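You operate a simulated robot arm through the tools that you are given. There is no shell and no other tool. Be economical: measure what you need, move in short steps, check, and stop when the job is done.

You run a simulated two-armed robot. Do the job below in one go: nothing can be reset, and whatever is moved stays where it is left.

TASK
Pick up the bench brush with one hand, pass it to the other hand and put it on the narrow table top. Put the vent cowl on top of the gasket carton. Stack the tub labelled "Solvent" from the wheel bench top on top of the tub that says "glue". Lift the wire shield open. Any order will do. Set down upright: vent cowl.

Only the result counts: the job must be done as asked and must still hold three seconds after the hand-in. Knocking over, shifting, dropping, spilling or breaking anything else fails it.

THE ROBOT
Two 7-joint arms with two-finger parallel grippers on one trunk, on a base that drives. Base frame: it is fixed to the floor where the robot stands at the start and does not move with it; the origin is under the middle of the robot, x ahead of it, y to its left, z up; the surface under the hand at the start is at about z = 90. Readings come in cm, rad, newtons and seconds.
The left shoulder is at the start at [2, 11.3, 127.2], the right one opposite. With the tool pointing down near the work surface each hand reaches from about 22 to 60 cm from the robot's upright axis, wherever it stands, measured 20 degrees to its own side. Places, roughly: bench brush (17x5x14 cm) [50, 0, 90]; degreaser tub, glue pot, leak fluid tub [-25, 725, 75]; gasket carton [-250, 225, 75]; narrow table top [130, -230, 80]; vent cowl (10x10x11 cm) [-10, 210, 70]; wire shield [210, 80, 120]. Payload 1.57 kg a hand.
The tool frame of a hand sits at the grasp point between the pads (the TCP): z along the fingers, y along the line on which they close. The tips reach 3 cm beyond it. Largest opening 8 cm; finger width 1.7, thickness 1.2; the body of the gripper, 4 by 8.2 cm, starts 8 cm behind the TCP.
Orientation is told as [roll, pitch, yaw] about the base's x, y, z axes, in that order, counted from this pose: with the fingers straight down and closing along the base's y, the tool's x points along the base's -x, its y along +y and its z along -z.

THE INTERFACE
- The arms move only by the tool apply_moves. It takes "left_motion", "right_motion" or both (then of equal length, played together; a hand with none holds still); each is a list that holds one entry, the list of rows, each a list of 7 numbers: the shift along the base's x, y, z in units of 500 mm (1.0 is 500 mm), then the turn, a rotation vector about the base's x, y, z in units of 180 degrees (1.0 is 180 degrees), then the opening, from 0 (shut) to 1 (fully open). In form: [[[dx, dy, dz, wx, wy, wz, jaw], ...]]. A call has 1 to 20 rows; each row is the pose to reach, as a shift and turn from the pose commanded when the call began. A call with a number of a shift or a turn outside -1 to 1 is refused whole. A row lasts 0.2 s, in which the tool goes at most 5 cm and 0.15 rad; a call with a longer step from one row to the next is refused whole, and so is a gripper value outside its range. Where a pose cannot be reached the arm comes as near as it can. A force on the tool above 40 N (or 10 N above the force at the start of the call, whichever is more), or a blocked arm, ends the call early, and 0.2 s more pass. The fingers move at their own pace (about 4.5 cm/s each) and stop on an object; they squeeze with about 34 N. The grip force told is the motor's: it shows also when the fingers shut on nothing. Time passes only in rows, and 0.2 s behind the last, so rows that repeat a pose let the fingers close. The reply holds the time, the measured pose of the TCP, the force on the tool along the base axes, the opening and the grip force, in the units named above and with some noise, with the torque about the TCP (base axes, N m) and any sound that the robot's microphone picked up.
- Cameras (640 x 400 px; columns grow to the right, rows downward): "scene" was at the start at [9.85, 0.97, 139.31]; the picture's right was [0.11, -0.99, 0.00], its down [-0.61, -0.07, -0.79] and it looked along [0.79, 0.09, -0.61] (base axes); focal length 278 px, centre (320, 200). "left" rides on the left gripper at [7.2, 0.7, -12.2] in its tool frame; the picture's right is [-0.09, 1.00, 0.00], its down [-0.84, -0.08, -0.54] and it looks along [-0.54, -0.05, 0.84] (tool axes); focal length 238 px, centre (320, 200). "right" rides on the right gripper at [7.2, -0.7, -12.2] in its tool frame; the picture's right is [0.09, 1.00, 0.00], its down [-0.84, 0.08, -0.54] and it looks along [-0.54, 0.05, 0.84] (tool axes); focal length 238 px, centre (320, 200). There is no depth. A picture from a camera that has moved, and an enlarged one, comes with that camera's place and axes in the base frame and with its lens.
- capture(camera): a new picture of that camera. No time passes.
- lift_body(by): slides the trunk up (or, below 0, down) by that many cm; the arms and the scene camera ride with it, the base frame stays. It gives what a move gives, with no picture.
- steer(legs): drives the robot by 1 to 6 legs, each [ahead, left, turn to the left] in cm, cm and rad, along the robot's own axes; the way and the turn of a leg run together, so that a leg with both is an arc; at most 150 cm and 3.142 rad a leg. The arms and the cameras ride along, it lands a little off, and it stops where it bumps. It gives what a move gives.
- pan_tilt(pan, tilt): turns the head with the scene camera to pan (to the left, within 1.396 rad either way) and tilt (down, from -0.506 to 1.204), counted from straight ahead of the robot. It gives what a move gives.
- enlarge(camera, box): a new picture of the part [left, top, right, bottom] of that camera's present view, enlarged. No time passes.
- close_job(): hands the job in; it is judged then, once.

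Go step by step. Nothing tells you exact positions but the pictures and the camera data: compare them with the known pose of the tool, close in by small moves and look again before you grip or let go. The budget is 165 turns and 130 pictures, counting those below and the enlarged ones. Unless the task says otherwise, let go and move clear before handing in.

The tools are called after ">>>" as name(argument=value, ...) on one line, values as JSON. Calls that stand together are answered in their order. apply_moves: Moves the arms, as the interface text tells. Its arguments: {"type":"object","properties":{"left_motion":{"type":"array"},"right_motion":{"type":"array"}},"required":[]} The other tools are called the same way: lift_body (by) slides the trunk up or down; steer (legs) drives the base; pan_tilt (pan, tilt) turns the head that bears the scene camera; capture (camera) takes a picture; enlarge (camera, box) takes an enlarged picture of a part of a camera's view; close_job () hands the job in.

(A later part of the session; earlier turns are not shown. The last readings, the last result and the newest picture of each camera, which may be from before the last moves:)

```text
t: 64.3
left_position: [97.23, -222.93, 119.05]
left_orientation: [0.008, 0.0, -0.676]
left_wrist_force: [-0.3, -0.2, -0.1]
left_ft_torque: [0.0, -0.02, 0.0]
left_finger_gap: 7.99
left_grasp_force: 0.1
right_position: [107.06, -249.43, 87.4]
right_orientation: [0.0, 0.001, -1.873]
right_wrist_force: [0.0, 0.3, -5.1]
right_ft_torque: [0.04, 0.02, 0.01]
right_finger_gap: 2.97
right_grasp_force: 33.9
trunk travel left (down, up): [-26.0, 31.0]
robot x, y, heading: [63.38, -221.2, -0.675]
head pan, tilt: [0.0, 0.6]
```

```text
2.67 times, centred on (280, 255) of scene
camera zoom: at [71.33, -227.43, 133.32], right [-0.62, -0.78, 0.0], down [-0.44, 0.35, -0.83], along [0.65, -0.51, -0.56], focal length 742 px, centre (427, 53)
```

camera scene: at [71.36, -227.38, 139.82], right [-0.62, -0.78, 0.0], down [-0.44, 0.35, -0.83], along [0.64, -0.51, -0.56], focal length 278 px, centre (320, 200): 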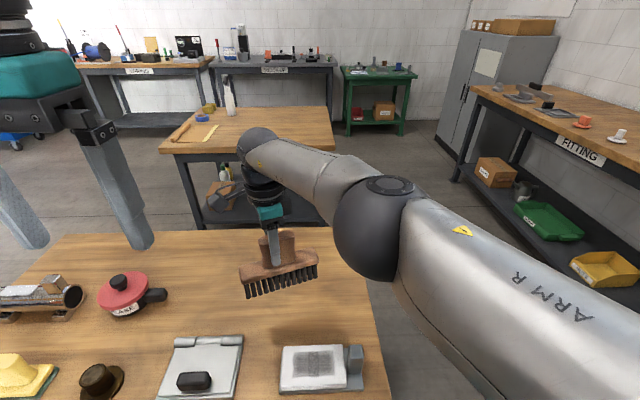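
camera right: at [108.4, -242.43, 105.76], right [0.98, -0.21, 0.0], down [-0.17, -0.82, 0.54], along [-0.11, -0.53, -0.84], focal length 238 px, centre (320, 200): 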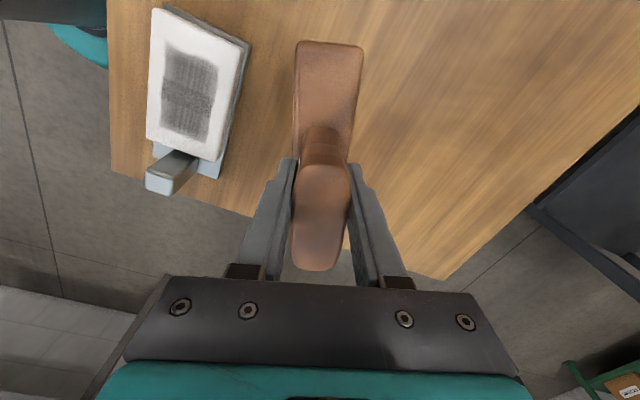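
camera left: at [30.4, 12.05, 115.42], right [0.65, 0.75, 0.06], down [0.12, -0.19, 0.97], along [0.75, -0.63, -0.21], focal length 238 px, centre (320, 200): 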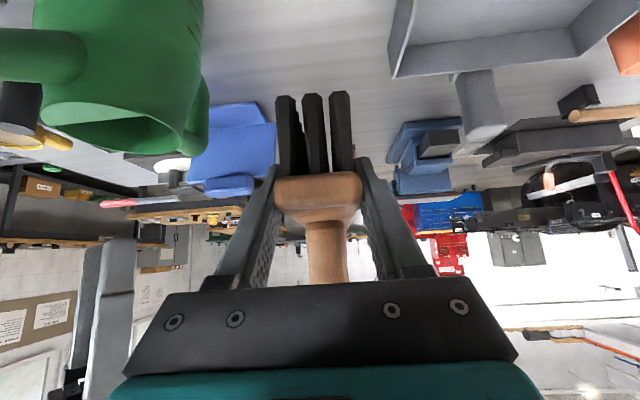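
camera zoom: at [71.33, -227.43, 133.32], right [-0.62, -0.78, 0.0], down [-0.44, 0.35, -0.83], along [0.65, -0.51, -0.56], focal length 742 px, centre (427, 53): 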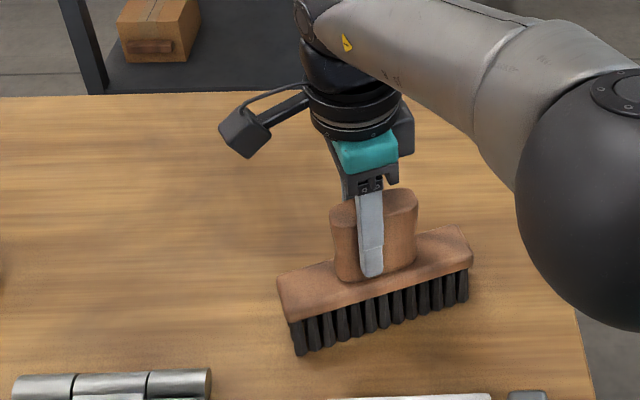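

>>> lift_body(by=-1.0)

>>> lift_body(by=-0.5)

```text
t: 64.9
left_position: [97.11, -222.84, 118.29]
left_orientation: [0.01, -0.003, -0.675]
left_wrist_force: [-0.5, -0.3, 0.5]
left_ft_torque: [-0.02, -0.02, 0.0]
left_finger_gap: 8.0
left_grasp_force: 0.1
right_position: [106.92, -249.34, 86.7]
right_orientation: [0.005, 0.0, -1.874]
right_wrist_force: [-3.4, 0.4, 30.6]
right_ft_torque: [0.33, 0.93, -0.05]
right_finger_gap: 2.92
right_grasp_force: 34.4
trunk travel left (down, up): [-25.0, 32.0]
robot x, y, heading: [63.5, -221.17, -0.68]
head pan, tilt: [0.0, 0.6]
```

```text
t: 65.4
left_position: [97.18, -222.9, 117.68]
left_orientation: [0.008, -0.003, -0.674]
left_wrist_force: [-0.1, 0.0, 0.4]
left_ft_torque: [0.02, 0.01, -0.01]
left_finger_gap: 8.01
left_grasp_force: 0.1
right_position: [107.13, -249.39, 86.17]
right_orientation: [0.006, 0.001, -1.873]
right_wrist_force: [-2.8, 1.4, 28.4]
right_ft_torque: [0.3, 0.8, -0.09]
right_finger_gap: 2.99
right_grasp_force: 33.7
trunk travel left (down, up): [-24.5, 32.5]
robot x, y, heading: [63.76, -221.52, -0.674]
head pan, tilt: [0.0, 0.6]
```

Contact at about TCP z = 86.7. I release the brush here and lift the hand clear.

>>> apply_moves(right_motion=[[[0, 0, 0.005, 0, 0, 0, 0], [0, 0, 0.005, 0, 0, 0, 1], [0, 0, 0.005, 0, 0, 0, 1], [0, 0, 0.005, 0, 0, 0, 1], [0, 0, 0.005, 0, 0, 0, 1], [0, 0, 0.04, 0, 0, 0, 1], [0, 0, 0.1, 0, 0, 0, 1], [0, 0, 0.18, 0, 0, 0, 1], [0, 0, 0.26, 0, 0, 0, 1], [0, 0, 0.35, 0, 0, 0, 1]]])

>>> capture(camera="scene")

```text
t: 67.6
left_position: [97.27, -222.93, 117.65]
left_orientation: [0.008, 0.001, -0.676]
left_wrist_force: [0.9, 0.7, 0.2]
left_ft_torque: [0.02, 0.04, 0.02]
left_finger_gap: 8.0
left_grasp_force: 0.1
right_position: [106.54, -248.95, 103.17]
right_orientation: [0.0, 0.0, -1.873]
right_wrist_force: [0.3, 1.0, 0.2]
right_ft_torque: [-0.02, -0.02, -0.01]
right_finger_gap: 7.99
right_grasp_force: 0.1
trunk travel left (down, up): [-24.5, 32.5]
robot x, y, heading: [63.68, -221.46, -0.672]
head pan, tilt: [0.0, 0.6]
```

```text
97 pictures are left
camera scene: at [71.3, -227.38, 131.82], right [-0.62, -0.78, 0.0], down [-0.44, 0.35, -0.83], along [0.65, -0.51, -0.56], focal length 278 px, centre (320, 200)
```

scene: 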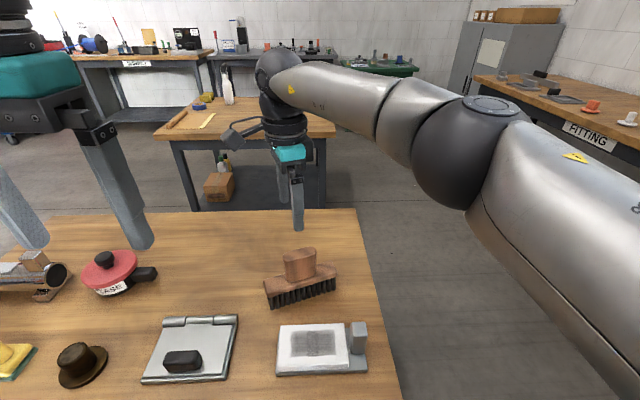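

The brush stands on the narrow table. I fold the right arm back, raise the trunk again and look towards the wire shield.

>>> apply_moves(right_motion=[[[-0.03, -0.01, 0.04, 0, 0, 0.032, 1], [-0.07, -0.02, 0.08, 0, 0, 0.064, 1], [-0.12, -0.03, 0.12, 0, 0, 0.0955, 1], [-0.17, -0.04, 0.16, 0, 0, 0.127, 1], [-0.22, -0.05, 0.2, 0, 0, 0.159, 1], [-0.27, -0.06, 0.22, 0, 0, 0.191, 1], [-0.32, -0.08, 0.24, 0, 0, 0.223, 1], [-0.37, -0.1, 0.26, 0, 0, 0.255, 1], [-0.42, -0.11, 0.28, 0, 0, 0.287, 1], [-0.47, -0.12, 0.28, 0, 0, 0.318, 1], [-0.52, -0.13, 0.28, 0, 0, 0.35, 1], [-0.56, -0.14, 0.28, 0, 0, 0.382, 1]]])

>>> steer(legs=[[-15, 0, 0], [0, 0, 1.5]])

>>> lift_body(by=8)

>>> pan_tilt(pan=0.2, tilt=0.3)

>>> capture(camera="scene")

```text
t: 70.2
left_position: [97.31, -223.01, 117.65]
left_orientation: [0.008, 0.001, -0.675]
left_wrist_force: [0.1, -0.4, -1.0]
left_ft_torque: [0.01, 0.01, -0.01]
left_finger_gap: 8.0
left_grasp_force: 0.0
right_position: [79.15, -256.5, 117.48]
right_orientation: [0.0, 0.0, -0.671]
right_wrist_force: [-0.2, 0.1, -0.4]
right_ft_torque: [0.02, -0.03, -0.02]
right_finger_gap: 8.0
right_grasp_force: 0.0
trunk travel left (down, up): [-24.5, 32.5]
robot x, y, heading: [63.27, -221.35, -0.675]
head pan, tilt: [0.0, 0.6]
```

```text
t: 75.3
left_position: [55.44, -178.2, 117.72]
left_orientation: [0.008, 0.0, 0.837]
left_wrist_force: [-0.2, 0.5, 1.0]
left_ft_torque: [-0.03, 0.03, 0.01]
left_finger_gap: 8.0
left_grasp_force: 0.0
right_position: [87.93, -198.18, 117.41]
right_orientation: [0.001, -0.001, 0.84]
right_wrist_force: [-0.9, 0.7, 0.2]
right_ft_torque: [-0.01, 0.02, 0.01]
right_finger_gap: 7.98
right_grasp_force: 0.1
trunk travel left (down, up): [-24.5, 32.5]
robot x, y, heading: [51.72, -212.18, 0.842]
head pan, tilt: [0.0, 0.6]
```

```text
t: 76.5
left_position: [55.43, -178.19, 125.65]
left_orientation: [0.009, 0.0, 0.838]
left_wrist_force: [0.3, 0.0, -0.8]
left_ft_torque: [0.0, 0.01, 0.02]
left_finger_gap: 7.98
left_grasp_force: 0.0
right_position: [87.79, -198.26, 125.44]
right_orientation: [-0.001, 0.0, 0.84]
right_wrist_force: [0.0, 1.2, 0.0]
right_ft_torque: [-0.02, 0.01, 0.0]
right_finger_gap: 8.01
right_grasp_force: 0.2
trunk travel left (down, up): [-32.5, 24.5]
robot x, y, heading: [51.59, -212.12, 0.843]
head pan, tilt: [0.0, 0.6]
```

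```text
t: 77.3
left_position: [55.42, -178.31, 125.75]
left_orientation: [0.008, 0.0, 0.837]
left_wrist_force: [0.1, 0.0, 0.2]
left_ft_torque: [-0.02, 0.01, -0.02]
left_finger_gap: 8.0
left_grasp_force: 0.1
right_position: [87.89, -198.19, 125.42]
right_orientation: [0.0, 0.001, 0.839]
right_wrist_force: [0.0, -0.6, -0.3]
right_ft_torque: [-0.03, 0.01, -0.01]
right_finger_gap: 7.98
right_grasp_force: 0.1
trunk travel left (down, up): [-32.5, 24.5]
robot x, y, heading: [52.06, -212.09, 0.838]
head pan, tilt: [0.201, 0.3]
```

```text
96 pictures are left
camera scene: at [57.41, -203.2, 142.56], right [0.86, -0.51, 0.0], down [-0.15, -0.26, -0.96], along [0.48, 0.82, -0.3], focal length 278 px, centre (320, 200)
```

scene: 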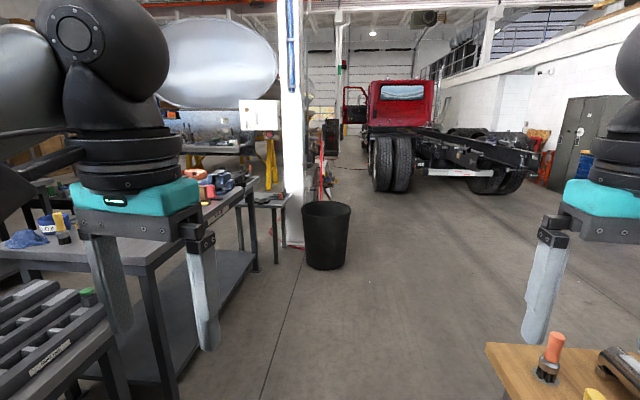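

>>> steer(legs=[[72, 27, 0], [103, 5, 0]])

>>> pan_tilt(pan=0.2, tilt=0.2)

>>> capture(camera="scene")

```text
t: 86.3
left_position: [144.46, -26.15, 125.71]
left_orientation: [0.01, -0.001, 0.843]
left_wrist_force: [-0.8, 0.4, 2.0]
left_ft_torque: [0.01, -0.01, -0.03]
left_finger_gap: 7.97
left_grasp_force: 0.2
right_position: [176.99, -46.07, 125.4]
right_orientation: [0.0, 0.0, 0.846]
right_wrist_force: [-0.3, -0.3, -0.2]
right_ft_torque: [-0.01, 0.01, -0.02]
right_finger_gap: 8.0
right_grasp_force: 0.1
trunk travel left (down, up): [-32.5, 24.5]
robot x, y, heading: [141.26, -60.07, 0.85]
head pan, tilt: [0.201, 0.3]
```

```text
t: 86.9
left_position: [144.47, -26.2, 125.66]
left_orientation: [0.007, -0.001, 0.842]
left_wrist_force: [-0.5, -0.1, -1.1]
left_ft_torque: [-0.01, 0.04, 0.0]
left_finger_gap: 8.0
left_grasp_force: 0.1
right_position: [176.98, -46.0, 125.41]
right_orientation: [0.001, 0.001, 0.844]
right_wrist_force: [-0.5, -1.0, 0.0]
right_ft_torque: [0.02, -0.01, 0.02]
right_finger_gap: 8.0
right_grasp_force: 0.0
trunk travel left (down, up): [-32.5, 24.5]
robot x, y, heading: [141.03, -60.1, 0.849]
head pan, tilt: [0.201, 0.201]
```

```text
95 pictures are left
camera scene: at [146.54, -51.17, 143.5], right [0.87, -0.5, 0.0], down [-0.1, -0.17, -0.98], along [0.49, 0.85, -0.2], focal length 278 px, centre (320, 200)
```

scene: 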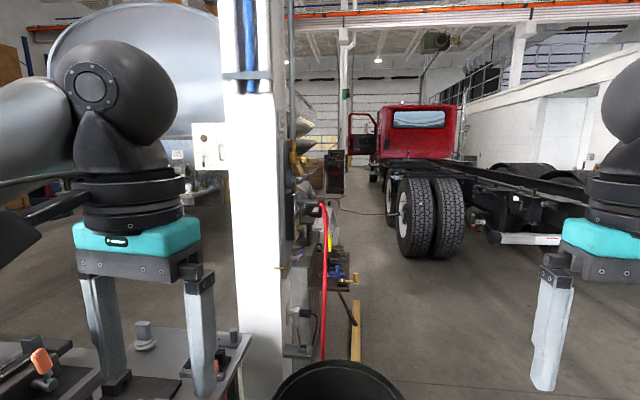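

>>> steer(legs=[[62.5, -63.5, 0], [105, 39, 0], [0, 0, 1.7]])

>>> pan_tilt(pan=0.1, tilt=0.35)

>>> capture(camera="scene")

```text
t: 101.1
left_position: [238.35, 45.79, 125.66]
left_orientation: [0.009, 0.0, 2.537]
left_wrist_force: [0.4, 0.8, 0.1]
left_ft_torque: [0.0, -0.01, -0.01]
left_finger_gap: 8.02
left_grasp_force: 0.0
right_position: [254.0, 80.43, 125.33]
right_orientation: [0.0, 0.0, 2.54]
right_wrist_force: [0.8, -0.5, 0.0]
right_ft_torque: [0.01, -0.01, -0.02]
right_finger_gap: 8.01
right_grasp_force: 0.0
trunk travel left (down, up): [-32.5, 24.5]
robot x, y, heading: [272.48, 46.43, 2.538]
head pan, tilt: [0.201, 0.201]
```

```text
t: 101.8
left_position: [238.36, 45.75, 125.65]
left_orientation: [0.009, 0.001, 2.536]
left_wrist_force: [0.2, -0.4, 0.5]
left_ft_torque: [0.01, 0.01, -0.01]
left_finger_gap: 8.02
left_grasp_force: 0.0
right_position: [254.13, 80.48, 125.49]
right_orientation: [-0.001, 0.0, 2.539]
right_wrist_force: [0.2, 0.0, -0.2]
right_ft_torque: [-0.03, -0.02, -0.01]
right_finger_gap: 8.02
right_grasp_force: 0.0
trunk travel left (down, up): [-32.5, 24.5]
robot x, y, heading: [272.84, 46.37, 2.533]
head pan, tilt: [0.099, 0.351]
```

```text
94 pictures are left
camera scene: at [263.63, 51.5, 142.1], right [0.48, 0.88, 0.0], down [0.3, -0.17, -0.94], along [-0.82, 0.45, -0.34], focal length 278 px, centre (320, 200)
```

scene: 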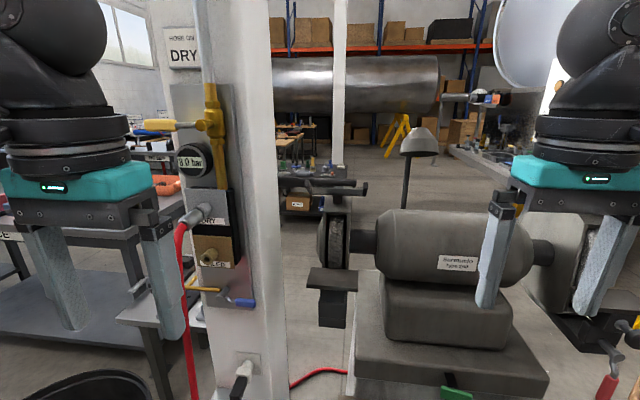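

>>> enlarge(camera="scene", box=[270, 140, 480, 340])

>>> enlarge(camera="scene", box=[460, 150, 640, 400])

```text
2.00 times, centred on (375, 240) of scene
camera zoom: at [263.63, 51.5, 142.1], right [0.48, 0.88, 0.0], down [0.3, -0.17, -0.94], along [-0.82, 0.45, -0.34], focal length 557 px, centre (210, 120)
```

zoom: 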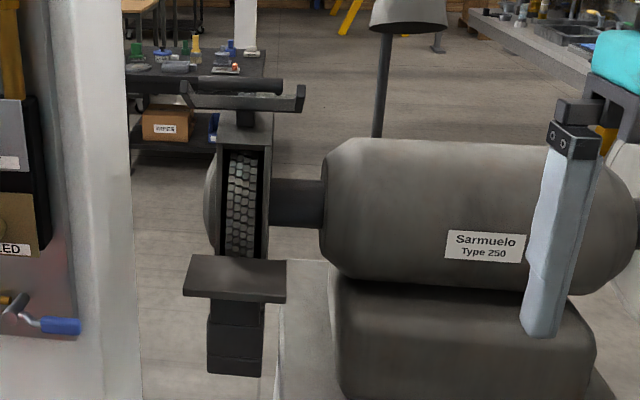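

```text
1.60 times, centred on (550, 275) of scene
camera zoom: at [263.63, 51.5, 142.1], right [0.48, 0.88, 0.0], down [0.3, -0.17, -0.94], along [-0.82, 0.45, -0.34], focal length 445 px, centre (-48, 80)
```

zoom: 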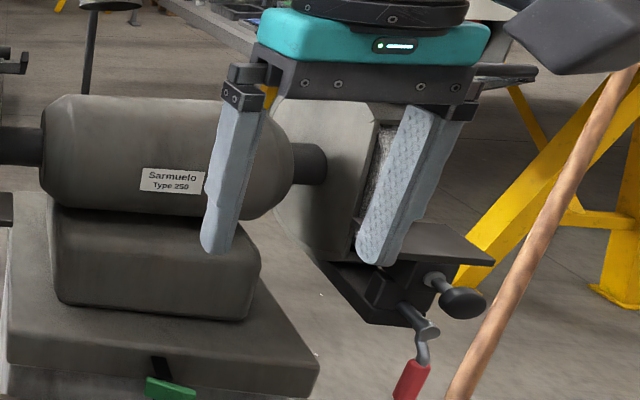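

>>> steer(legs=[[-25, -35, 0.15]])

>>> pan_tilt(pan=0.0, tilt=0.3)

>>> capture(camera="scene")

```text
t: 104.5
left_position: [277.83, 58.19, 125.64]
left_orientation: [0.009, 0.002, 2.688]
left_wrist_force: [0.4, -0.3, 0.2]
left_ft_torque: [0.0, -0.01, 0.01]
left_finger_gap: 8.0
left_grasp_force: 0.0
right_position: [288.26, 94.7, 125.45]
right_orientation: [0.0, 0.0, 2.691]
right_wrist_force: [0.2, -0.8, 0.3]
right_ft_torque: [-0.03, -0.01, -0.03]
right_finger_gap: 8.01
right_grasp_force: 0.0
trunk travel left (down, up): [-32.5, 24.5]
robot x, y, heading: [311.12, 63.93, 2.69]
head pan, tilt: [0.099, 0.351]
```

```text
t: 105.1
left_position: [278.0, 58.15, 125.66]
left_orientation: [0.009, -0.001, 2.688]
left_wrist_force: [0.0, -0.9, 0.6]
left_ft_torque: [0.02, 0.0, 0.0]
left_finger_gap: 8.03
left_grasp_force: 0.1
right_position: [288.1, 94.84, 125.5]
right_orientation: [0.0, 0.001, 2.693]
right_wrist_force: [-0.2, 0.5, 0.1]
right_ft_torque: [0.01, -0.01, 0.0]
right_finger_gap: 8.05
right_grasp_force: 0.1
trunk travel left (down, up): [-32.5, 24.5]
robot x, y, heading: [311.04, 64.06, 2.687]
head pan, tilt: [0.0, 0.3]
```

```text
91 pictures are left
camera scene: at [302.3, 68.4, 142.57], right [0.44, 0.9, 0.0], down [0.27, -0.13, -0.96], along [-0.86, 0.42, -0.3], focal length 278 px, centre (320, 200)
```

scene: 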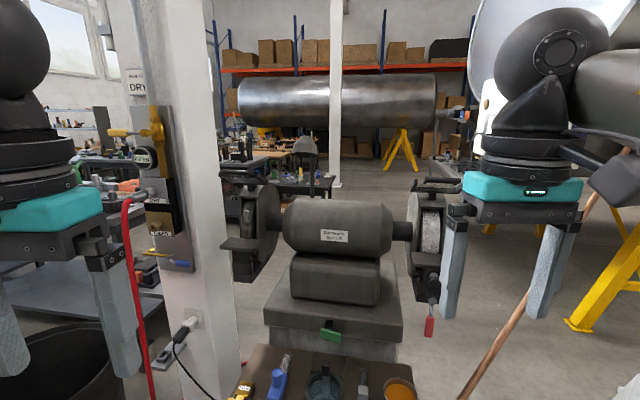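

>>> enlarge(camera="scene", box=[390, 150, 470, 290])

>>> enlarge(camera="scene", box=[210, 150, 330, 290])

```text
2.86 times, centred on (430, 220) of scene
camera zoom: at [302.3, 68.4, 142.57], right [0.44, 0.9, 0.0], down [0.27, -0.13, -0.96], along [-0.86, 0.42, -0.3], focal length 795 px, centre (6, 143)
```

zoom: 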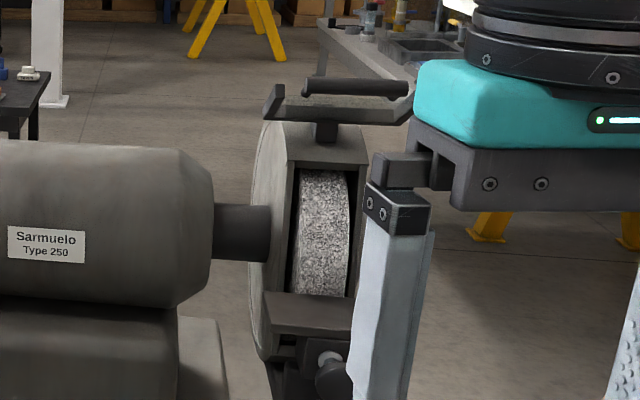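

```text
2.86 times, centred on (270, 220) of scene
camera zoom: at [302.3, 68.4, 142.57], right [0.44, 0.9, 0.0], down [0.27, -0.13, -0.96], along [-0.86, 0.42, -0.3], focal length 795 px, centre (463, 143)
```

zoom: 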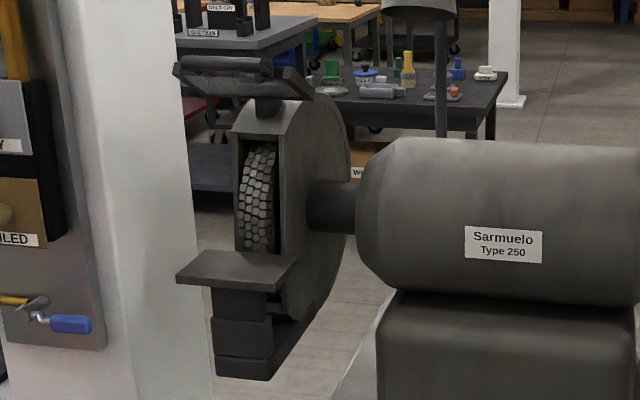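

The grinder's left wheel is the wire wheel (knurled texture), with its shield at about [213, 84, 124]. A small tool table stands in front, so I look down to see where I can stand.

>>> pan_tilt(pan=0.1, tilt=0.8)

>>> capture(camera="scene")

```text
t: 106.0
left_position: [277.89, 58.15, 125.7]
left_orientation: [0.008, 0.0, 2.691]
left_wrist_force: [0.4, -0.8, -0.2]
left_ft_torque: [-0.01, -0.01, 0.01]
left_finger_gap: 8.0
left_grasp_force: 0.1
right_position: [288.25, 94.68, 125.31]
right_orientation: [0.0, 0.0, 2.69]
right_wrist_force: [0.0, -0.8, 0.4]
right_ft_torque: [-0.02, 0.03, -0.02]
right_finger_gap: 8.0
right_grasp_force: 0.0
trunk travel left (down, up): [-32.5, 24.5]
robot x, y, heading: [311.4, 63.6, 2.694]
head pan, tilt: [0.099, 0.799]
```

```text
88 pictures are left
camera scene: at [303.15, 67.13, 138.14], right [0.34, 0.94, 0.0], down [0.67, -0.25, -0.7], along [-0.66, 0.24, -0.72], focal length 278 px, centre (320, 200)
```

scene: 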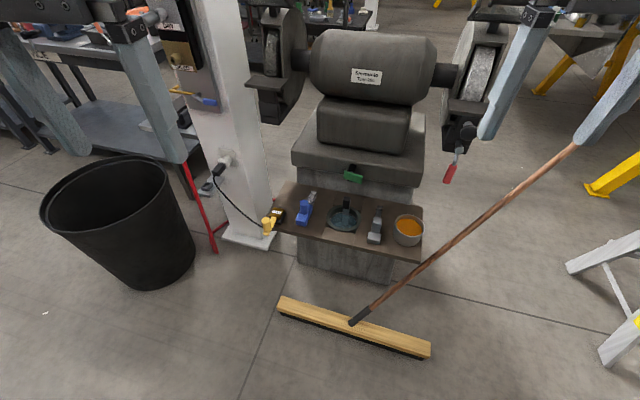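

>>> steer(legs=[[0, 0, -0.405], [0, 52, 0], [27, 27, 0]])

>>> pan_tilt(pan=-0.3, tilt=0.4)

>>> capture(camera="scene")

>>> capture(camera="right")

```text
t: 112.3
left_position: [201.41, 39.96, 125.7]
left_orientation: [0.009, 0.0, 2.288]
left_wrist_force: [-0.1, -0.3, 1.0]
left_ft_torque: [-0.02, -0.03, 0.0]
left_finger_gap: 7.97
left_grasp_force: 0.2
right_position: [225.21, 69.73, 125.47]
right_orientation: [0.002, -0.001, 2.292]
right_wrist_force: [-1.0, 0.5, -0.3]
right_ft_torque: [-0.02, 0.02, -0.03]
right_finger_gap: 8.02
right_grasp_force: 0.1
trunk travel left (down, up): [-32.5, 24.5]
robot x, y, heading: [234.75, 32.17, 2.29]
head pan, tilt: [0.099, 0.799]
```

```text
t: 113.1
left_position: [201.55, 39.97, 125.72]
left_orientation: [0.008, -0.001, 2.288]
left_wrist_force: [0.3, -1.2, 0.0]
left_ft_torque: [-0.03, -0.01, -0.03]
left_finger_gap: 8.0
left_grasp_force: 0.1
right_position: [225.35, 69.79, 125.65]
right_orientation: [0.0, 0.0, 2.291]
right_wrist_force: [-0.4, -0.3, 0.3]
right_ft_torque: [-0.01, 0.0, 0.02]
right_finger_gap: 7.99
right_grasp_force: 0.1
trunk travel left (down, up): [-32.5, 24.5]
robot x, y, heading: [234.62, 32.35, 2.29]
head pan, tilt: [-0.3, 0.4]
```

```text
87 pictures are left
camera scene: at [230.49, 41.42, 141.64], right [0.91, 0.41, 0.0], down [0.16, -0.36, -0.92], along [-0.38, 0.84, -0.39], focal length 278 px, centre (320, 200)
```

scene: 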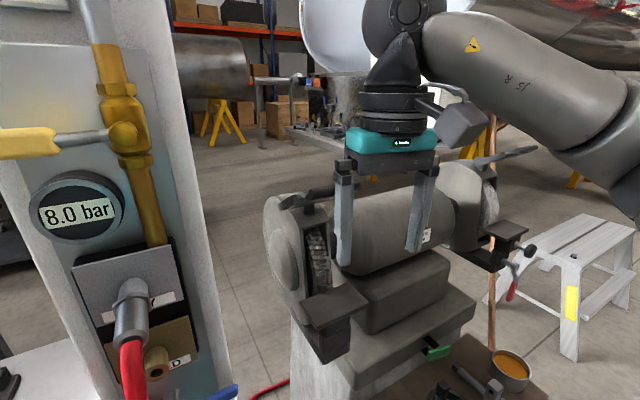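

```text
86 pictures are left
camera right: at [230.45, 64.73, 137.44], right [-0.69, -0.73, 0.0], down [-0.61, 0.58, 0.54], along [-0.39, 0.37, -0.84], focal length 238 px, centre (320, 200)
```

right: 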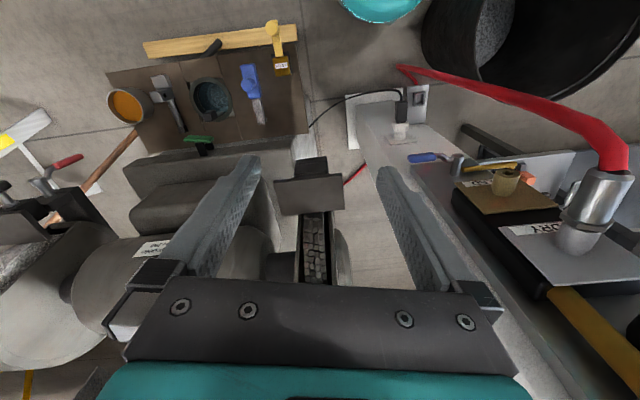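

>>> enlarge(camera="scene", box=[250, 165, 370, 285])

```text
3.33 times, centred on (310, 225) of scene
camera zoom: at [230.49, 41.42, 141.64], right [0.91, 0.41, 0.0], down [0.16, -0.36, -0.92], along [-0.38, 0.84, -0.39], focal length 928 px, centre (353, 117)
```

zoom: 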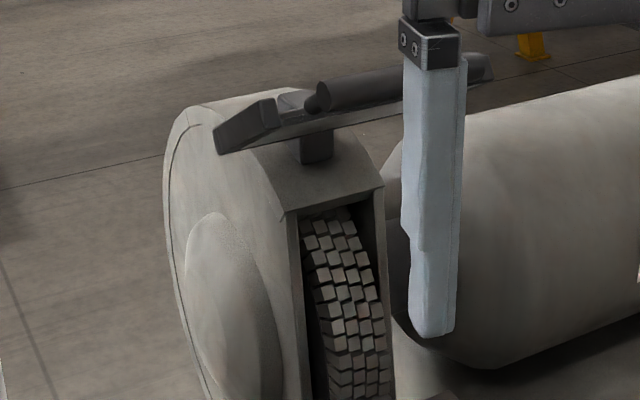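

>>> apply_moves(right_motion=[[[0.05, 0.045, 0.02, 0, 0, 0, 1], [0.1, 0.09, 0.04, 0, 0, 0, 1], [0.16, 0.14, 0.06, 0, 0, 0, 1], [0.22, 0.19, 0.08, 0, 0, 0, 1], [0.28, 0.24, 0.1, 0, 0, 0, 1]]])

>>> enlarge(camera="scene", box=[240, 130, 400, 250])

```text
t: 114.3
left_position: [201.56, 40.0, 125.62]
left_orientation: [0.009, 0.0, 2.287]
left_wrist_force: [0.2, -0.7, 0.4]
left_ft_torque: [-0.05, 0.01, 0.0]
left_finger_gap: 8.01
left_grasp_force: 0.1
right_position: [239.17, 81.95, 130.52]
right_orientation: [0.0, -0.001, 2.292]
right_wrist_force: [-0.2, -0.3, -0.3]
right_ft_torque: [-0.06, 0.01, -0.02]
right_finger_gap: 7.98
right_grasp_force: 0.1
trunk travel left (down, up): [-32.5, 24.5]
robot x, y, heading: [235.03, 32.28, 2.287]
head pan, tilt: [-0.3, 0.4]
```

```text
3.33 times, centred on (320, 190) of scene
camera zoom: at [230.56, 41.43, 141.64], right [0.91, 0.41, 0.0], down [0.16, -0.36, -0.92], along [-0.38, 0.84, -0.39], focal length 928 px, centre (320, 233)
```

zoom: 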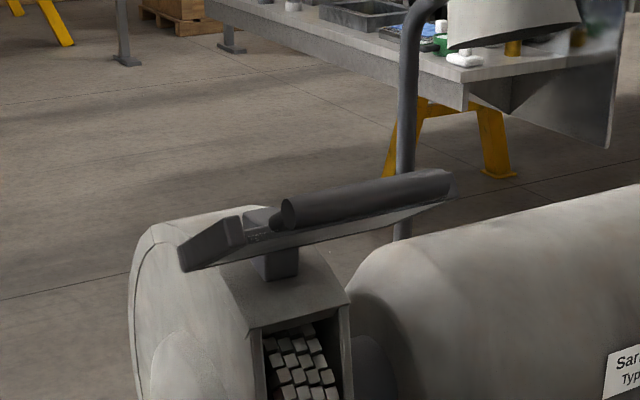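

>>> lift_body(by=20)

>>> pan_tilt(pan=-0.25, tilt=0.75)

>>> capture(camera="scene")

```text
t: 116.5
left_position: [201.54, 39.96, 145.66]
left_orientation: [0.008, -0.001, 2.29]
left_wrist_force: [-0.2, 0.0, -0.3]
left_ft_torque: [-0.03, -0.04, 0.02]
left_finger_gap: 7.98
left_grasp_force: 0.1
right_position: [239.08, 81.94, 150.56]
right_orientation: [0.001, 0.001, 2.291]
right_wrist_force: [-0.3, -0.1, 0.6]
right_ft_torque: [-0.01, 0.03, 0.0]
right_finger_gap: 8.01
right_grasp_force: 0.2
trunk travel left (down, up): [-52.5, 4.5]
robot x, y, heading: [234.77, 31.82, 2.289]
head pan, tilt: [-0.3, 0.4]
```

```text
t: 117.3
left_position: [201.66, 39.92, 145.76]
left_orientation: [0.01, -0.002, 2.288]
left_wrist_force: [-0.3, 0.2, -0.3]
left_ft_torque: [-0.02, 0.03, 0.0]
left_finger_gap: 8.0
left_grasp_force: 0.1
right_position: [239.05, 81.86, 150.58]
right_orientation: [0.0, 0.0, 2.292]
right_wrist_force: [0.7, -0.1, -0.5]
right_ft_torque: [0.02, 0.0, 0.01]
right_finger_gap: 8.0
right_grasp_force: 0.0
trunk travel left (down, up): [-52.5, 4.5]
robot x, y, heading: [234.45, 32.44, 2.292]
head pan, tilt: [-0.25, 0.75]
```

```text
83 pictures are left
camera scene: at [230.53, 40.34, 158.54], right [0.89, 0.45, 0.0], down [0.31, -0.61, -0.73], along [-0.33, 0.65, -0.68], focal length 278 px, centre (320, 200)
```

scene: 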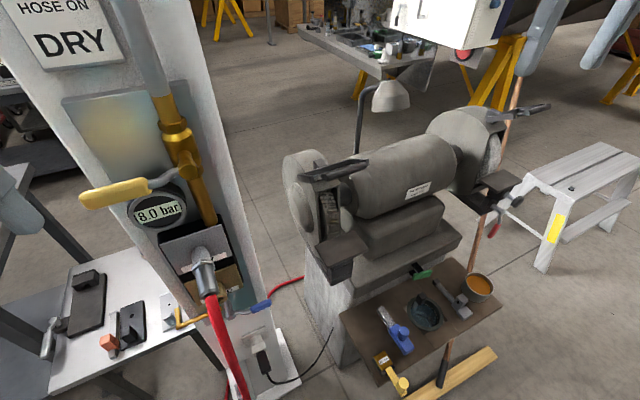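

>>> enlarge(camera="scene", box=[270, 135, 390, 225])

>>> enlarge(camera="scene", box=[430, 85, 560, 185])

```text
4.44 times, centred on (330, 180) of scene
camera zoom: at [230.53, 40.34, 158.54], right [0.89, 0.45, 0.0], down [0.31, -0.61, -0.73], along [-0.33, 0.65, -0.68], focal length 1237 px, centre (276, 289)
```

zoom: 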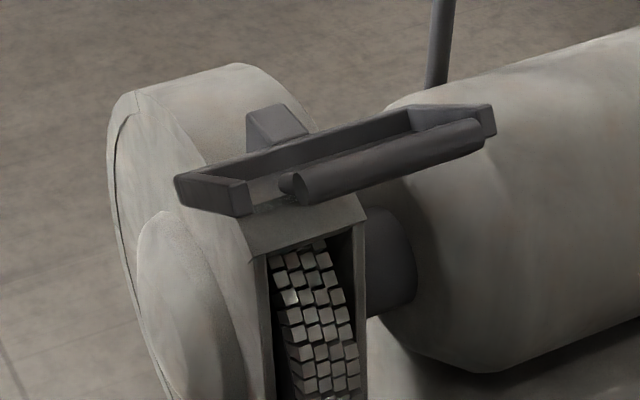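

```text
4.00 times, centred on (495, 135) of scene
camera zoom: at [230.53, 40.34, 158.54], right [0.89, 0.45, 0.0], down [0.31, -0.61, -0.73], along [-0.33, 0.65, -0.68], focal length 1113 px, centre (-380, 460)
```

zoom: 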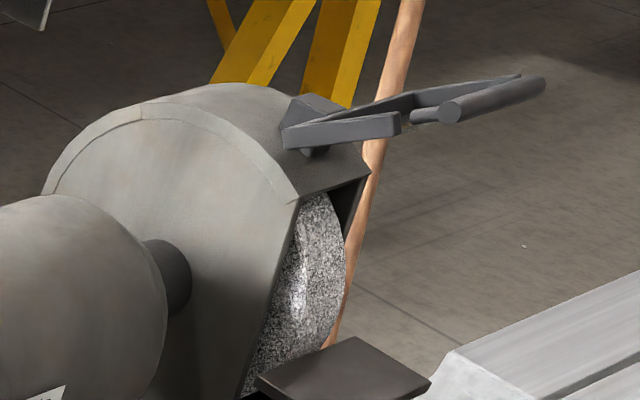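

The shield is a frame on the wire wheel's guard. It is hinged at the back, with a crossbar in front at about [215, 82, 125]. I'll turn the right hand to point forward and push the bar up from underneath along its arc.

>>> lift_body(by=-10)

>>> apply_moves(right_motion=[[[-0.0246, -0.014, -0.0, 0.0289, 0.0253, 0, 0.5], [-0.0492, -0.028, -0.0, 0.0578, 0.0506, 0, 0.5], [-0.0738, -0.042, -0.0, 0.0868, 0.0759, 0, 0.5], [-0.0985, -0.056, 0, 0.1157, 0.1012, 0, 0.5], [-0.123, -0.07, 0, 0.1446, 0.1265, 0, 0.5], [-0.1477, -0.084, -0.02, 0.1735, 0.1518, 0, 0.5], [-0.1723, -0.098, -0.04, 0.2025, 0.1771, 0, 0.5], [-0.197, -0.112, -0.06, 0.2314, 0.2025, 0, 0.5], [-0.2215, -0.126, -0.08, 0.2603, 0.2278, 0, 0.5], [-0.246, -0.14, -0.1, 0.2892, 0.2531, 0, 0.5], [-0.271, -0.154, -0.13, 0.3182, 0.2784, 0, 0.5], [-0.295, -0.168, -0.16, 0.3471, 0.3037, 0, 0.5], [-0.32, -0.182, -0.2, 0.376, 0.329, 0, 0.5]]])

>>> capture(camera="right")

>>> capture(camera="scene")

```text
t: 118.7
left_position: [201.47, 39.92, 135.77]
left_orientation: [0.009, -0.002, 2.29]
left_wrist_force: [0.2, 0.2, -0.8]
left_ft_torque: [-0.02, -0.02, -0.01]
left_finger_gap: 7.97
left_grasp_force: 0.1
right_position: [239.0, 81.85, 140.61]
right_orientation: [0.0, 0.0, 2.29]
right_wrist_force: [1.7, -0.8, 0.1]
right_ft_torque: [-0.03, 0.0, -0.02]
right_finger_gap: 7.99
right_grasp_force: 0.1
trunk travel left (down, up): [-42.5, 14.5]
robot x, y, heading: [234.71, 32.32, 2.29]
head pan, tilt: [-0.25, 0.75]
```

```text
t: 121.5
left_position: [201.51, 39.98, 135.65]
left_orientation: [0.008, 0.0, 2.287]
left_wrist_force: [-0.4, 0.7, -0.7]
left_ft_torque: [0.02, -0.01, 0.01]
left_finger_gap: 8.01
left_grasp_force: 0.0
right_position: [221.38, 80.63, 134.49]
right_orientation: [-0.001, -1.377, 2.29]
right_wrist_force: [-0.3, -1.0, 0.4]
right_ft_torque: [0.03, 0.0, 0.01]
right_finger_gap: 4.0
right_grasp_force: 0.0
right hand out of reach, approached as far as the arm can: row 8, 9, 10, 11, 12, 13
trunk travel left (down, up): [-42.5, 14.5]
robot x, y, heading: [234.6, 32.54, 2.291]
head pan, tilt: [-0.25, 0.75]
```

```text
80 pictures are left
camera right: at [230.65, 71.02, 129.61], right [-0.74, -0.67, -0.09], down [0.19, -0.33, 0.92], along [-0.65, 0.67, 0.37], focal length 238 px, centre (320, 200)
```

right: 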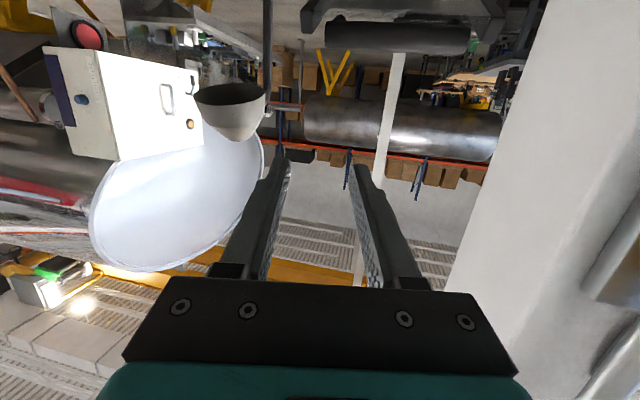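

```text
79 pictures are left
camera scene: at [230.51, 40.37, 148.53], right [0.89, 0.45, 0.0], down [0.31, -0.61, -0.73], along [-0.33, 0.65, -0.68], focal length 278 px, centre (320, 200)
```

scene: 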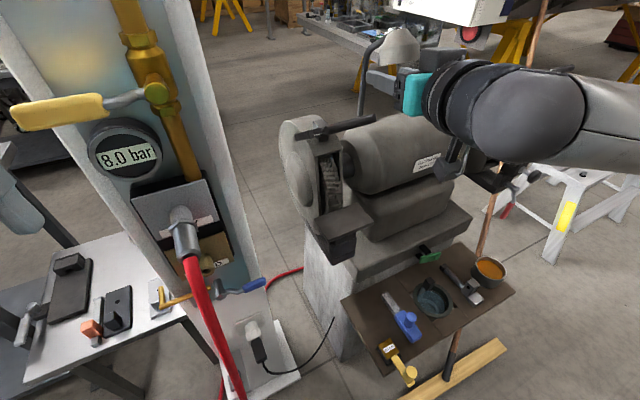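

The right camera confirms the bar at about [215.6, 81.4, 125.3]. I back up for elbow room, then bring the hand level below the bar.

>>> steer(legs=[[-14, 0, 0]])

>>> apply_moves(right_motion=[[[0, 0, -0.05, 0.011, 0.01, 0.0175, 0.5], [0, 0, -0.1, 0.0228, 0.02, 0.035, 0.5], [0, 0, -0.17, 0.034, 0.03, 0.052, 0.5], [-0.03, 0.02, -0.25, 0.0455, 0.04, 0.07, 0.5], [-0.06, 0.05, -0.25, 0.0455, 0.04, 0.07, 0.5]]])

>>> capture(camera="right")

>>> capture(camera="scene")

```text
t: 122.8
left_position: [210.9, 29.32, 135.7]
left_orientation: [0.009, -0.002, 2.293]
left_wrist_force: [0.9, -0.1, 0.6]
left_ft_torque: [0.04, 0.0, -0.03]
left_finger_gap: 7.99
left_grasp_force: 0.0
right_position: [230.62, 69.93, 134.68]
right_orientation: [-0.004, -1.382, 2.296]
right_wrist_force: [0.1, -0.3, -0.2]
right_ft_torque: [-0.02, -0.03, 0.02]
right_finger_gap: 3.99
right_grasp_force: 0.0
trunk travel left (down, up): [-42.5, 14.5]
robot x, y, heading: [244.19, 21.38, 2.297]
head pan, tilt: [-0.25, 0.75]
```

```text
t: 124.0
left_position: [210.75, 29.49, 135.63]
left_orientation: [0.009, 0.001, 2.291]
left_wrist_force: [-0.8, 0.7, -0.3]
left_ft_torque: [-0.01, -0.02, -0.03]
left_finger_gap: 8.01
left_grasp_force: 0.0
right_position: [226.35, 66.85, 134.53]
right_orientation: [-0.346, -1.38, 2.794]
right_wrist_force: [0.2, -0.3, 0.7]
right_ft_torque: [0.0, -0.02, 0.02]
right_finger_gap: 4.02
right_grasp_force: 0.0
right hand out of reach, approached as far as the arm can: row 1, 2, 3, 4, 5
trunk travel left (down, up): [-42.5, 14.5]
robot x, y, heading: [243.91, 21.81, 2.293]
head pan, tilt: [-0.25, 0.75]
```

```text
78 pictures are left
camera right: at [237.22, 59.15, 129.49], right [-0.61, -0.77, -0.15], down [0.21, -0.35, 0.91], along [-0.76, 0.53, 0.38], focal length 238 px, centre (320, 200)
```

right: 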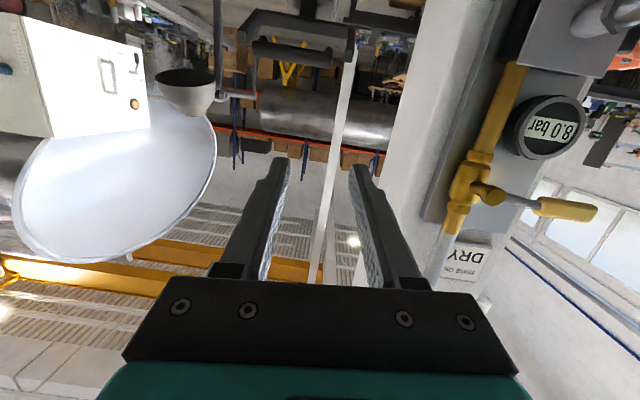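

```text
77 pictures are left
camera scene: at [239.75, 29.86, 148.53], right [0.89, 0.45, 0.0], down [0.31, -0.61, -0.73], along [-0.33, 0.65, -0.68], focal length 278 px, centre (320, 200)
```

scene: 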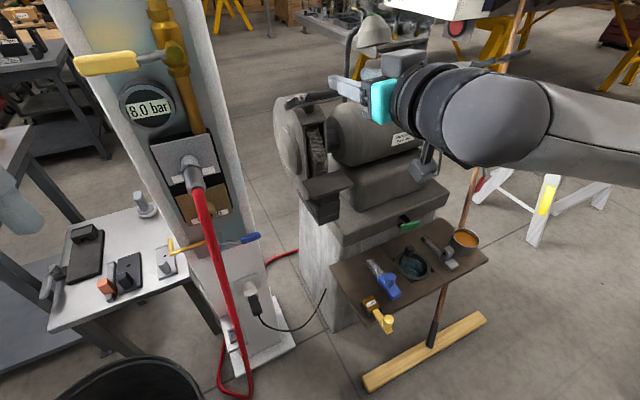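

Horizontal hand posture is limited in height relative to the shoulder, so I lower the trunk instead and then align with the bar.

>>> lift_body(by=-13)

>>> apply_moves(right_motion=[[[0.03, 0.045, 0, 0, 0, 0, 0.5], [0.065, 0.09, 0, 0, 0, 0, 0.5], [0.02, 0.12, 0, 0, 0, 0, 0.5], [-0.03, 0.155, 0, 0, 0, 0, 0.5], [-0.08, 0.195, 0, 0, 0, 0, 0.5]]])

>>> capture(camera="right")

>>> capture(camera="scene")

```text
t: 125.6
left_position: [210.79, 29.37, 122.75]
left_orientation: [0.009, 0.0, 2.291]
left_wrist_force: [0.0, -0.5, 0.0]
left_ft_torque: [-0.01, 0.02, -0.02]
left_finger_gap: 7.99
left_grasp_force: 0.0
right_position: [226.41, 66.76, 121.5]
right_orientation: [-0.345, -1.38, 2.794]
right_wrist_force: [-0.1, -0.3, -0.3]
right_ft_torque: [0.0, 0.0, 0.01]
right_finger_gap: 4.02
right_grasp_force: 0.0
trunk travel left (down, up): [-29.5, 27.5]
robot x, y, heading: [244.04, 21.42, 2.297]
head pan, tilt: [-0.25, 0.75]
```

```text
t: 126.8
left_position: [210.62, 29.44, 122.65]
left_orientation: [0.009, 0.002, 2.291]
left_wrist_force: [-1.3, 0.5, -1.2]
left_ft_torque: [0.03, -0.01, 0.01]
left_finger_gap: 8.01
left_grasp_force: 0.1
right_position: [222.29, 77.13, 121.7]
right_orientation: [-0.346, -1.379, 2.794]
right_wrist_force: [0.3, 0.1, -0.6]
right_ft_torque: [0.0, 0.02, 0.01]
right_finger_gap: 4.0
right_grasp_force: 0.0
trunk travel left (down, up): [-29.5, 27.5]
robot x, y, heading: [243.68, 21.73, 2.294]
head pan, tilt: [-0.25, 0.75]
```

```text
76 pictures are left
camera right: at [233.12, 69.45, 116.61], right [-0.61, -0.77, -0.15], down [0.21, -0.35, 0.91], along [-0.76, 0.53, 0.38], focal length 238 px, centre (320, 200)
```

right: 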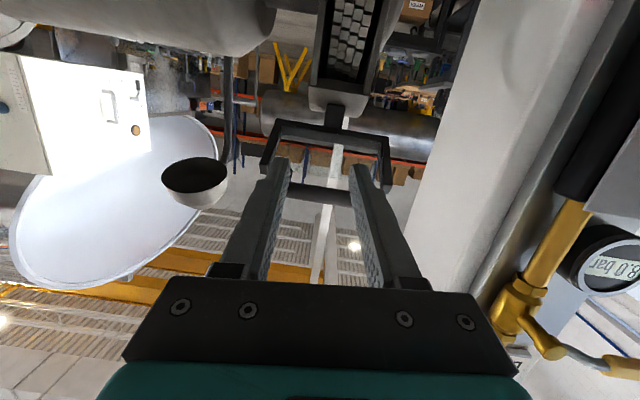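

```text
75 pictures are left
camera scene: at [239.64, 29.89, 135.53], right [0.89, 0.45, 0.0], down [0.31, -0.61, -0.73], along [-0.33, 0.65, -0.68], focal length 278 px, centre (320, 200)
```

scene: 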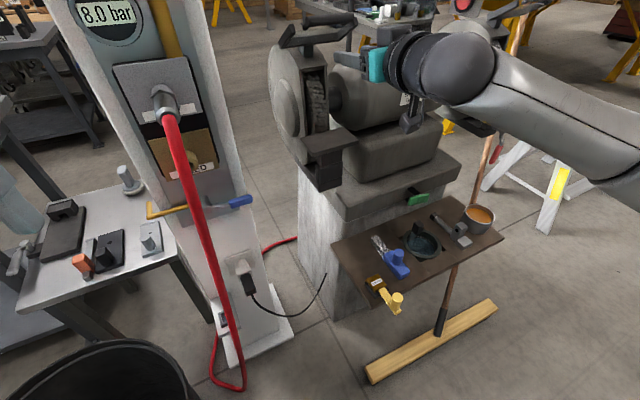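

>>> enlarge(camera="scene", box=[260, 0, 400, 90])

>>> enlarge(camera="right", box=[230, 60, 420, 220])

```text
4.44 times, centred on (330, 45) of scene
camera zoom: at [239.64, 29.89, 135.53], right [0.89, 0.45, 0.0], down [0.31, -0.61, -0.73], along [-0.33, 0.65, -0.68], focal length 1237 px, centre (276, 889)
```

zoom: 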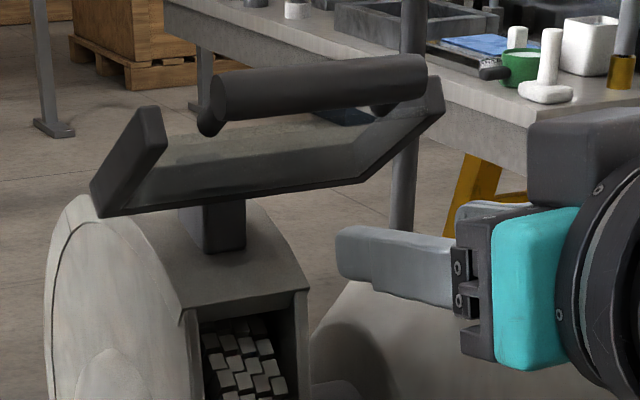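

```text
2.50 times, centred on (325, 140) of right
camera zoom: at [233.12, 69.45, 116.61], right [-0.61, -0.77, -0.15], down [0.21, -0.35, 0.91], along [-0.76, 0.53, 0.38], focal length 596 px, centre (308, 350)
```

zoom: 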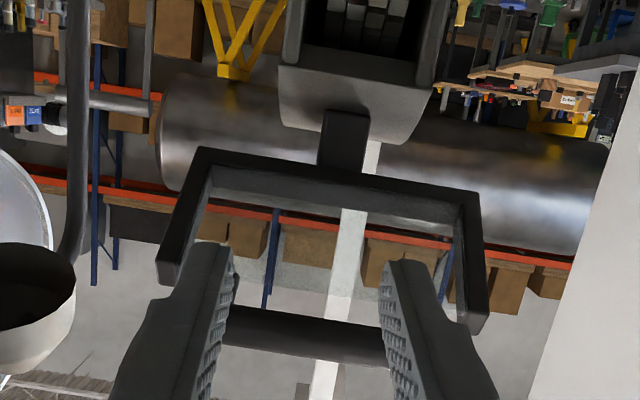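

Clear now: the frame rises from its crossbar hinge at about [209, 86, 120] to the handle bar at about [214.6, 82.7, 125.2]. I slip the finger tips under the handle first.

>>> apply_moves(right_motion=[[[-0.03, 0.019, 0.004, 0, 0, 0, 0.5], [-0.06, 0.037, 0.008, 0, 0, 0, 0.5], [-0.09, 0.056, 0.012, 0, 0, 0, 0.5], [-0.122, 0.075, 0.016, 0, 0, 0, 0.5]]])

>>> capture(camera="right")

>>> enlarge(camera="scene", box=[260, 0, 400, 90])

```text
t: 127.8
left_position: [210.73, 29.35, 122.68]
left_orientation: [0.009, 0.002, 2.292]
left_wrist_force: [0.5, 0.1, 0.3]
left_ft_torque: [-0.01, -0.01, 0.03]
left_finger_gap: 8.0
left_grasp_force: 0.1
right_position: [216.03, 80.37, 122.36]
right_orientation: [-0.345, -1.381, 2.792]
right_wrist_force: [0.7, 0.1, -0.2]
right_ft_torque: [0.01, 0.01, 0.0]
right_finger_gap: 4.0
right_grasp_force: 0.1
trunk travel left (down, up): [-29.5, 27.5]
robot x, y, heading: [243.79, 21.9, 2.291]
head pan, tilt: [-0.25, 0.75]
```

```text
72 pictures are left
camera right: at [226.9, 72.73, 117.36], right [-0.61, -0.77, -0.15], down [0.21, -0.35, 0.91], along [-0.76, 0.53, 0.38], focal length 238 px, centre (320, 200)
```

right: 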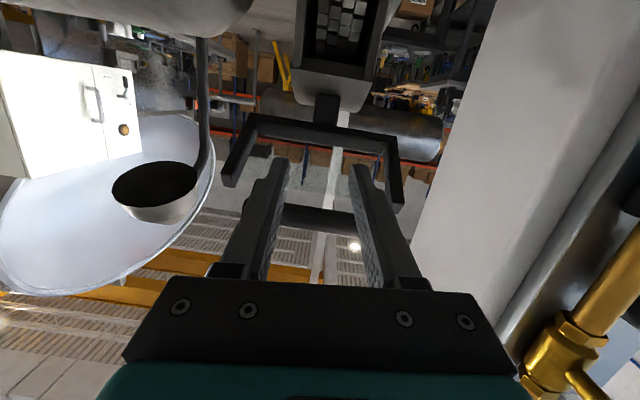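

```text
4.44 times, centred on (330, 45) of scene
camera zoom: at [239.67, 29.87, 135.53], right [0.89, 0.45, 0.0], down [0.31, -0.61, -0.73], along [-0.33, 0.65, -0.68], focal length 1237 px, centre (276, 889)
```

zoom: 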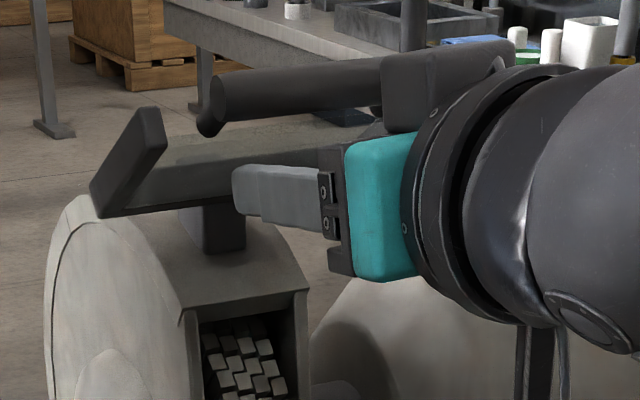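

>>> apply_moves(right_motion=[[[-0.006, 0.004, 0.014, 0, 0, 0, 0.5], [-0.012, 0.0074, 0.028, 0, 0, 0, 0.5], [-0.021, 0.013, 0.04, 0, 0, 0, 0.5], [-0.03, 0.0184, 0.052, 0, 0, 0, 0.5], [-0.041, 0.025, 0.062, 0, 0, 0, 0.5], [-0.0526, 0.0322, 0.07, 0, 0, 0, 0.5]]])

>>> capture(camera="right")

>>> enlarge(camera="scene", box=[260, 0, 400, 90])

```text
t: 129.2
left_position: [210.77, 29.41, 122.66]
left_orientation: [0.011, -0.001, 2.292]
left_wrist_force: [0.1, -0.3, -0.3]
left_ft_torque: [-0.03, -0.01, 0.01]
left_finger_gap: 7.99
left_grasp_force: 0.0
right_position: [213.52, 81.97, 126.16]
right_orientation: [-0.35, -1.382, 2.799]
right_wrist_force: [1.9, 0.4, -0.7]
right_ft_torque: [-0.01, -0.01, -0.05]
right_finger_gap: 3.91
right_grasp_force: 0.1
trunk travel left (down, up): [-29.5, 27.5]
robot x, y, heading: [244.32, 21.83, 2.291]
head pan, tilt: [-0.25, 0.75]
```

```text
70 pictures are left
camera right: at [224.37, 74.3, 120.99], right [-0.61, -0.77, -0.15], down [0.21, -0.35, 0.91], along [-0.76, 0.53, 0.38], focal length 238 px, centre (320, 200)
```

right: 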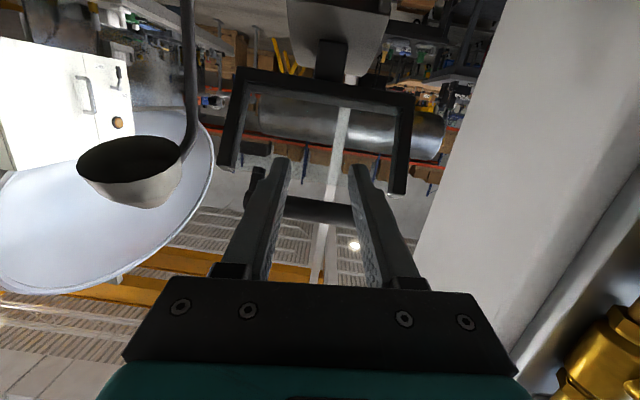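

```text
4.44 times, centred on (330, 45) of scene
camera zoom: at [239.74, 29.87, 135.54], right [0.89, 0.45, 0.0], down [0.31, -0.61, -0.73], along [-0.33, 0.65, -0.68], focal length 1237 px, centre (276, 889)
```

zoom: 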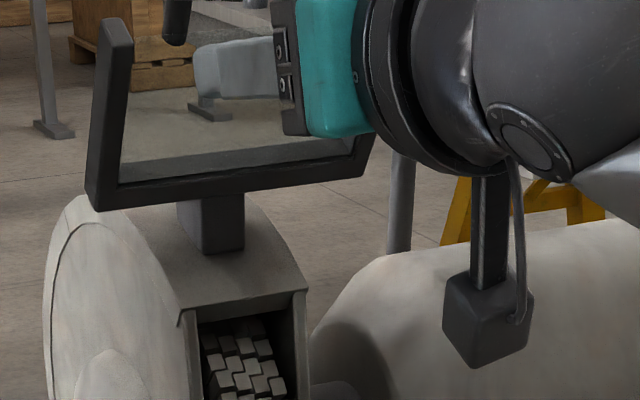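

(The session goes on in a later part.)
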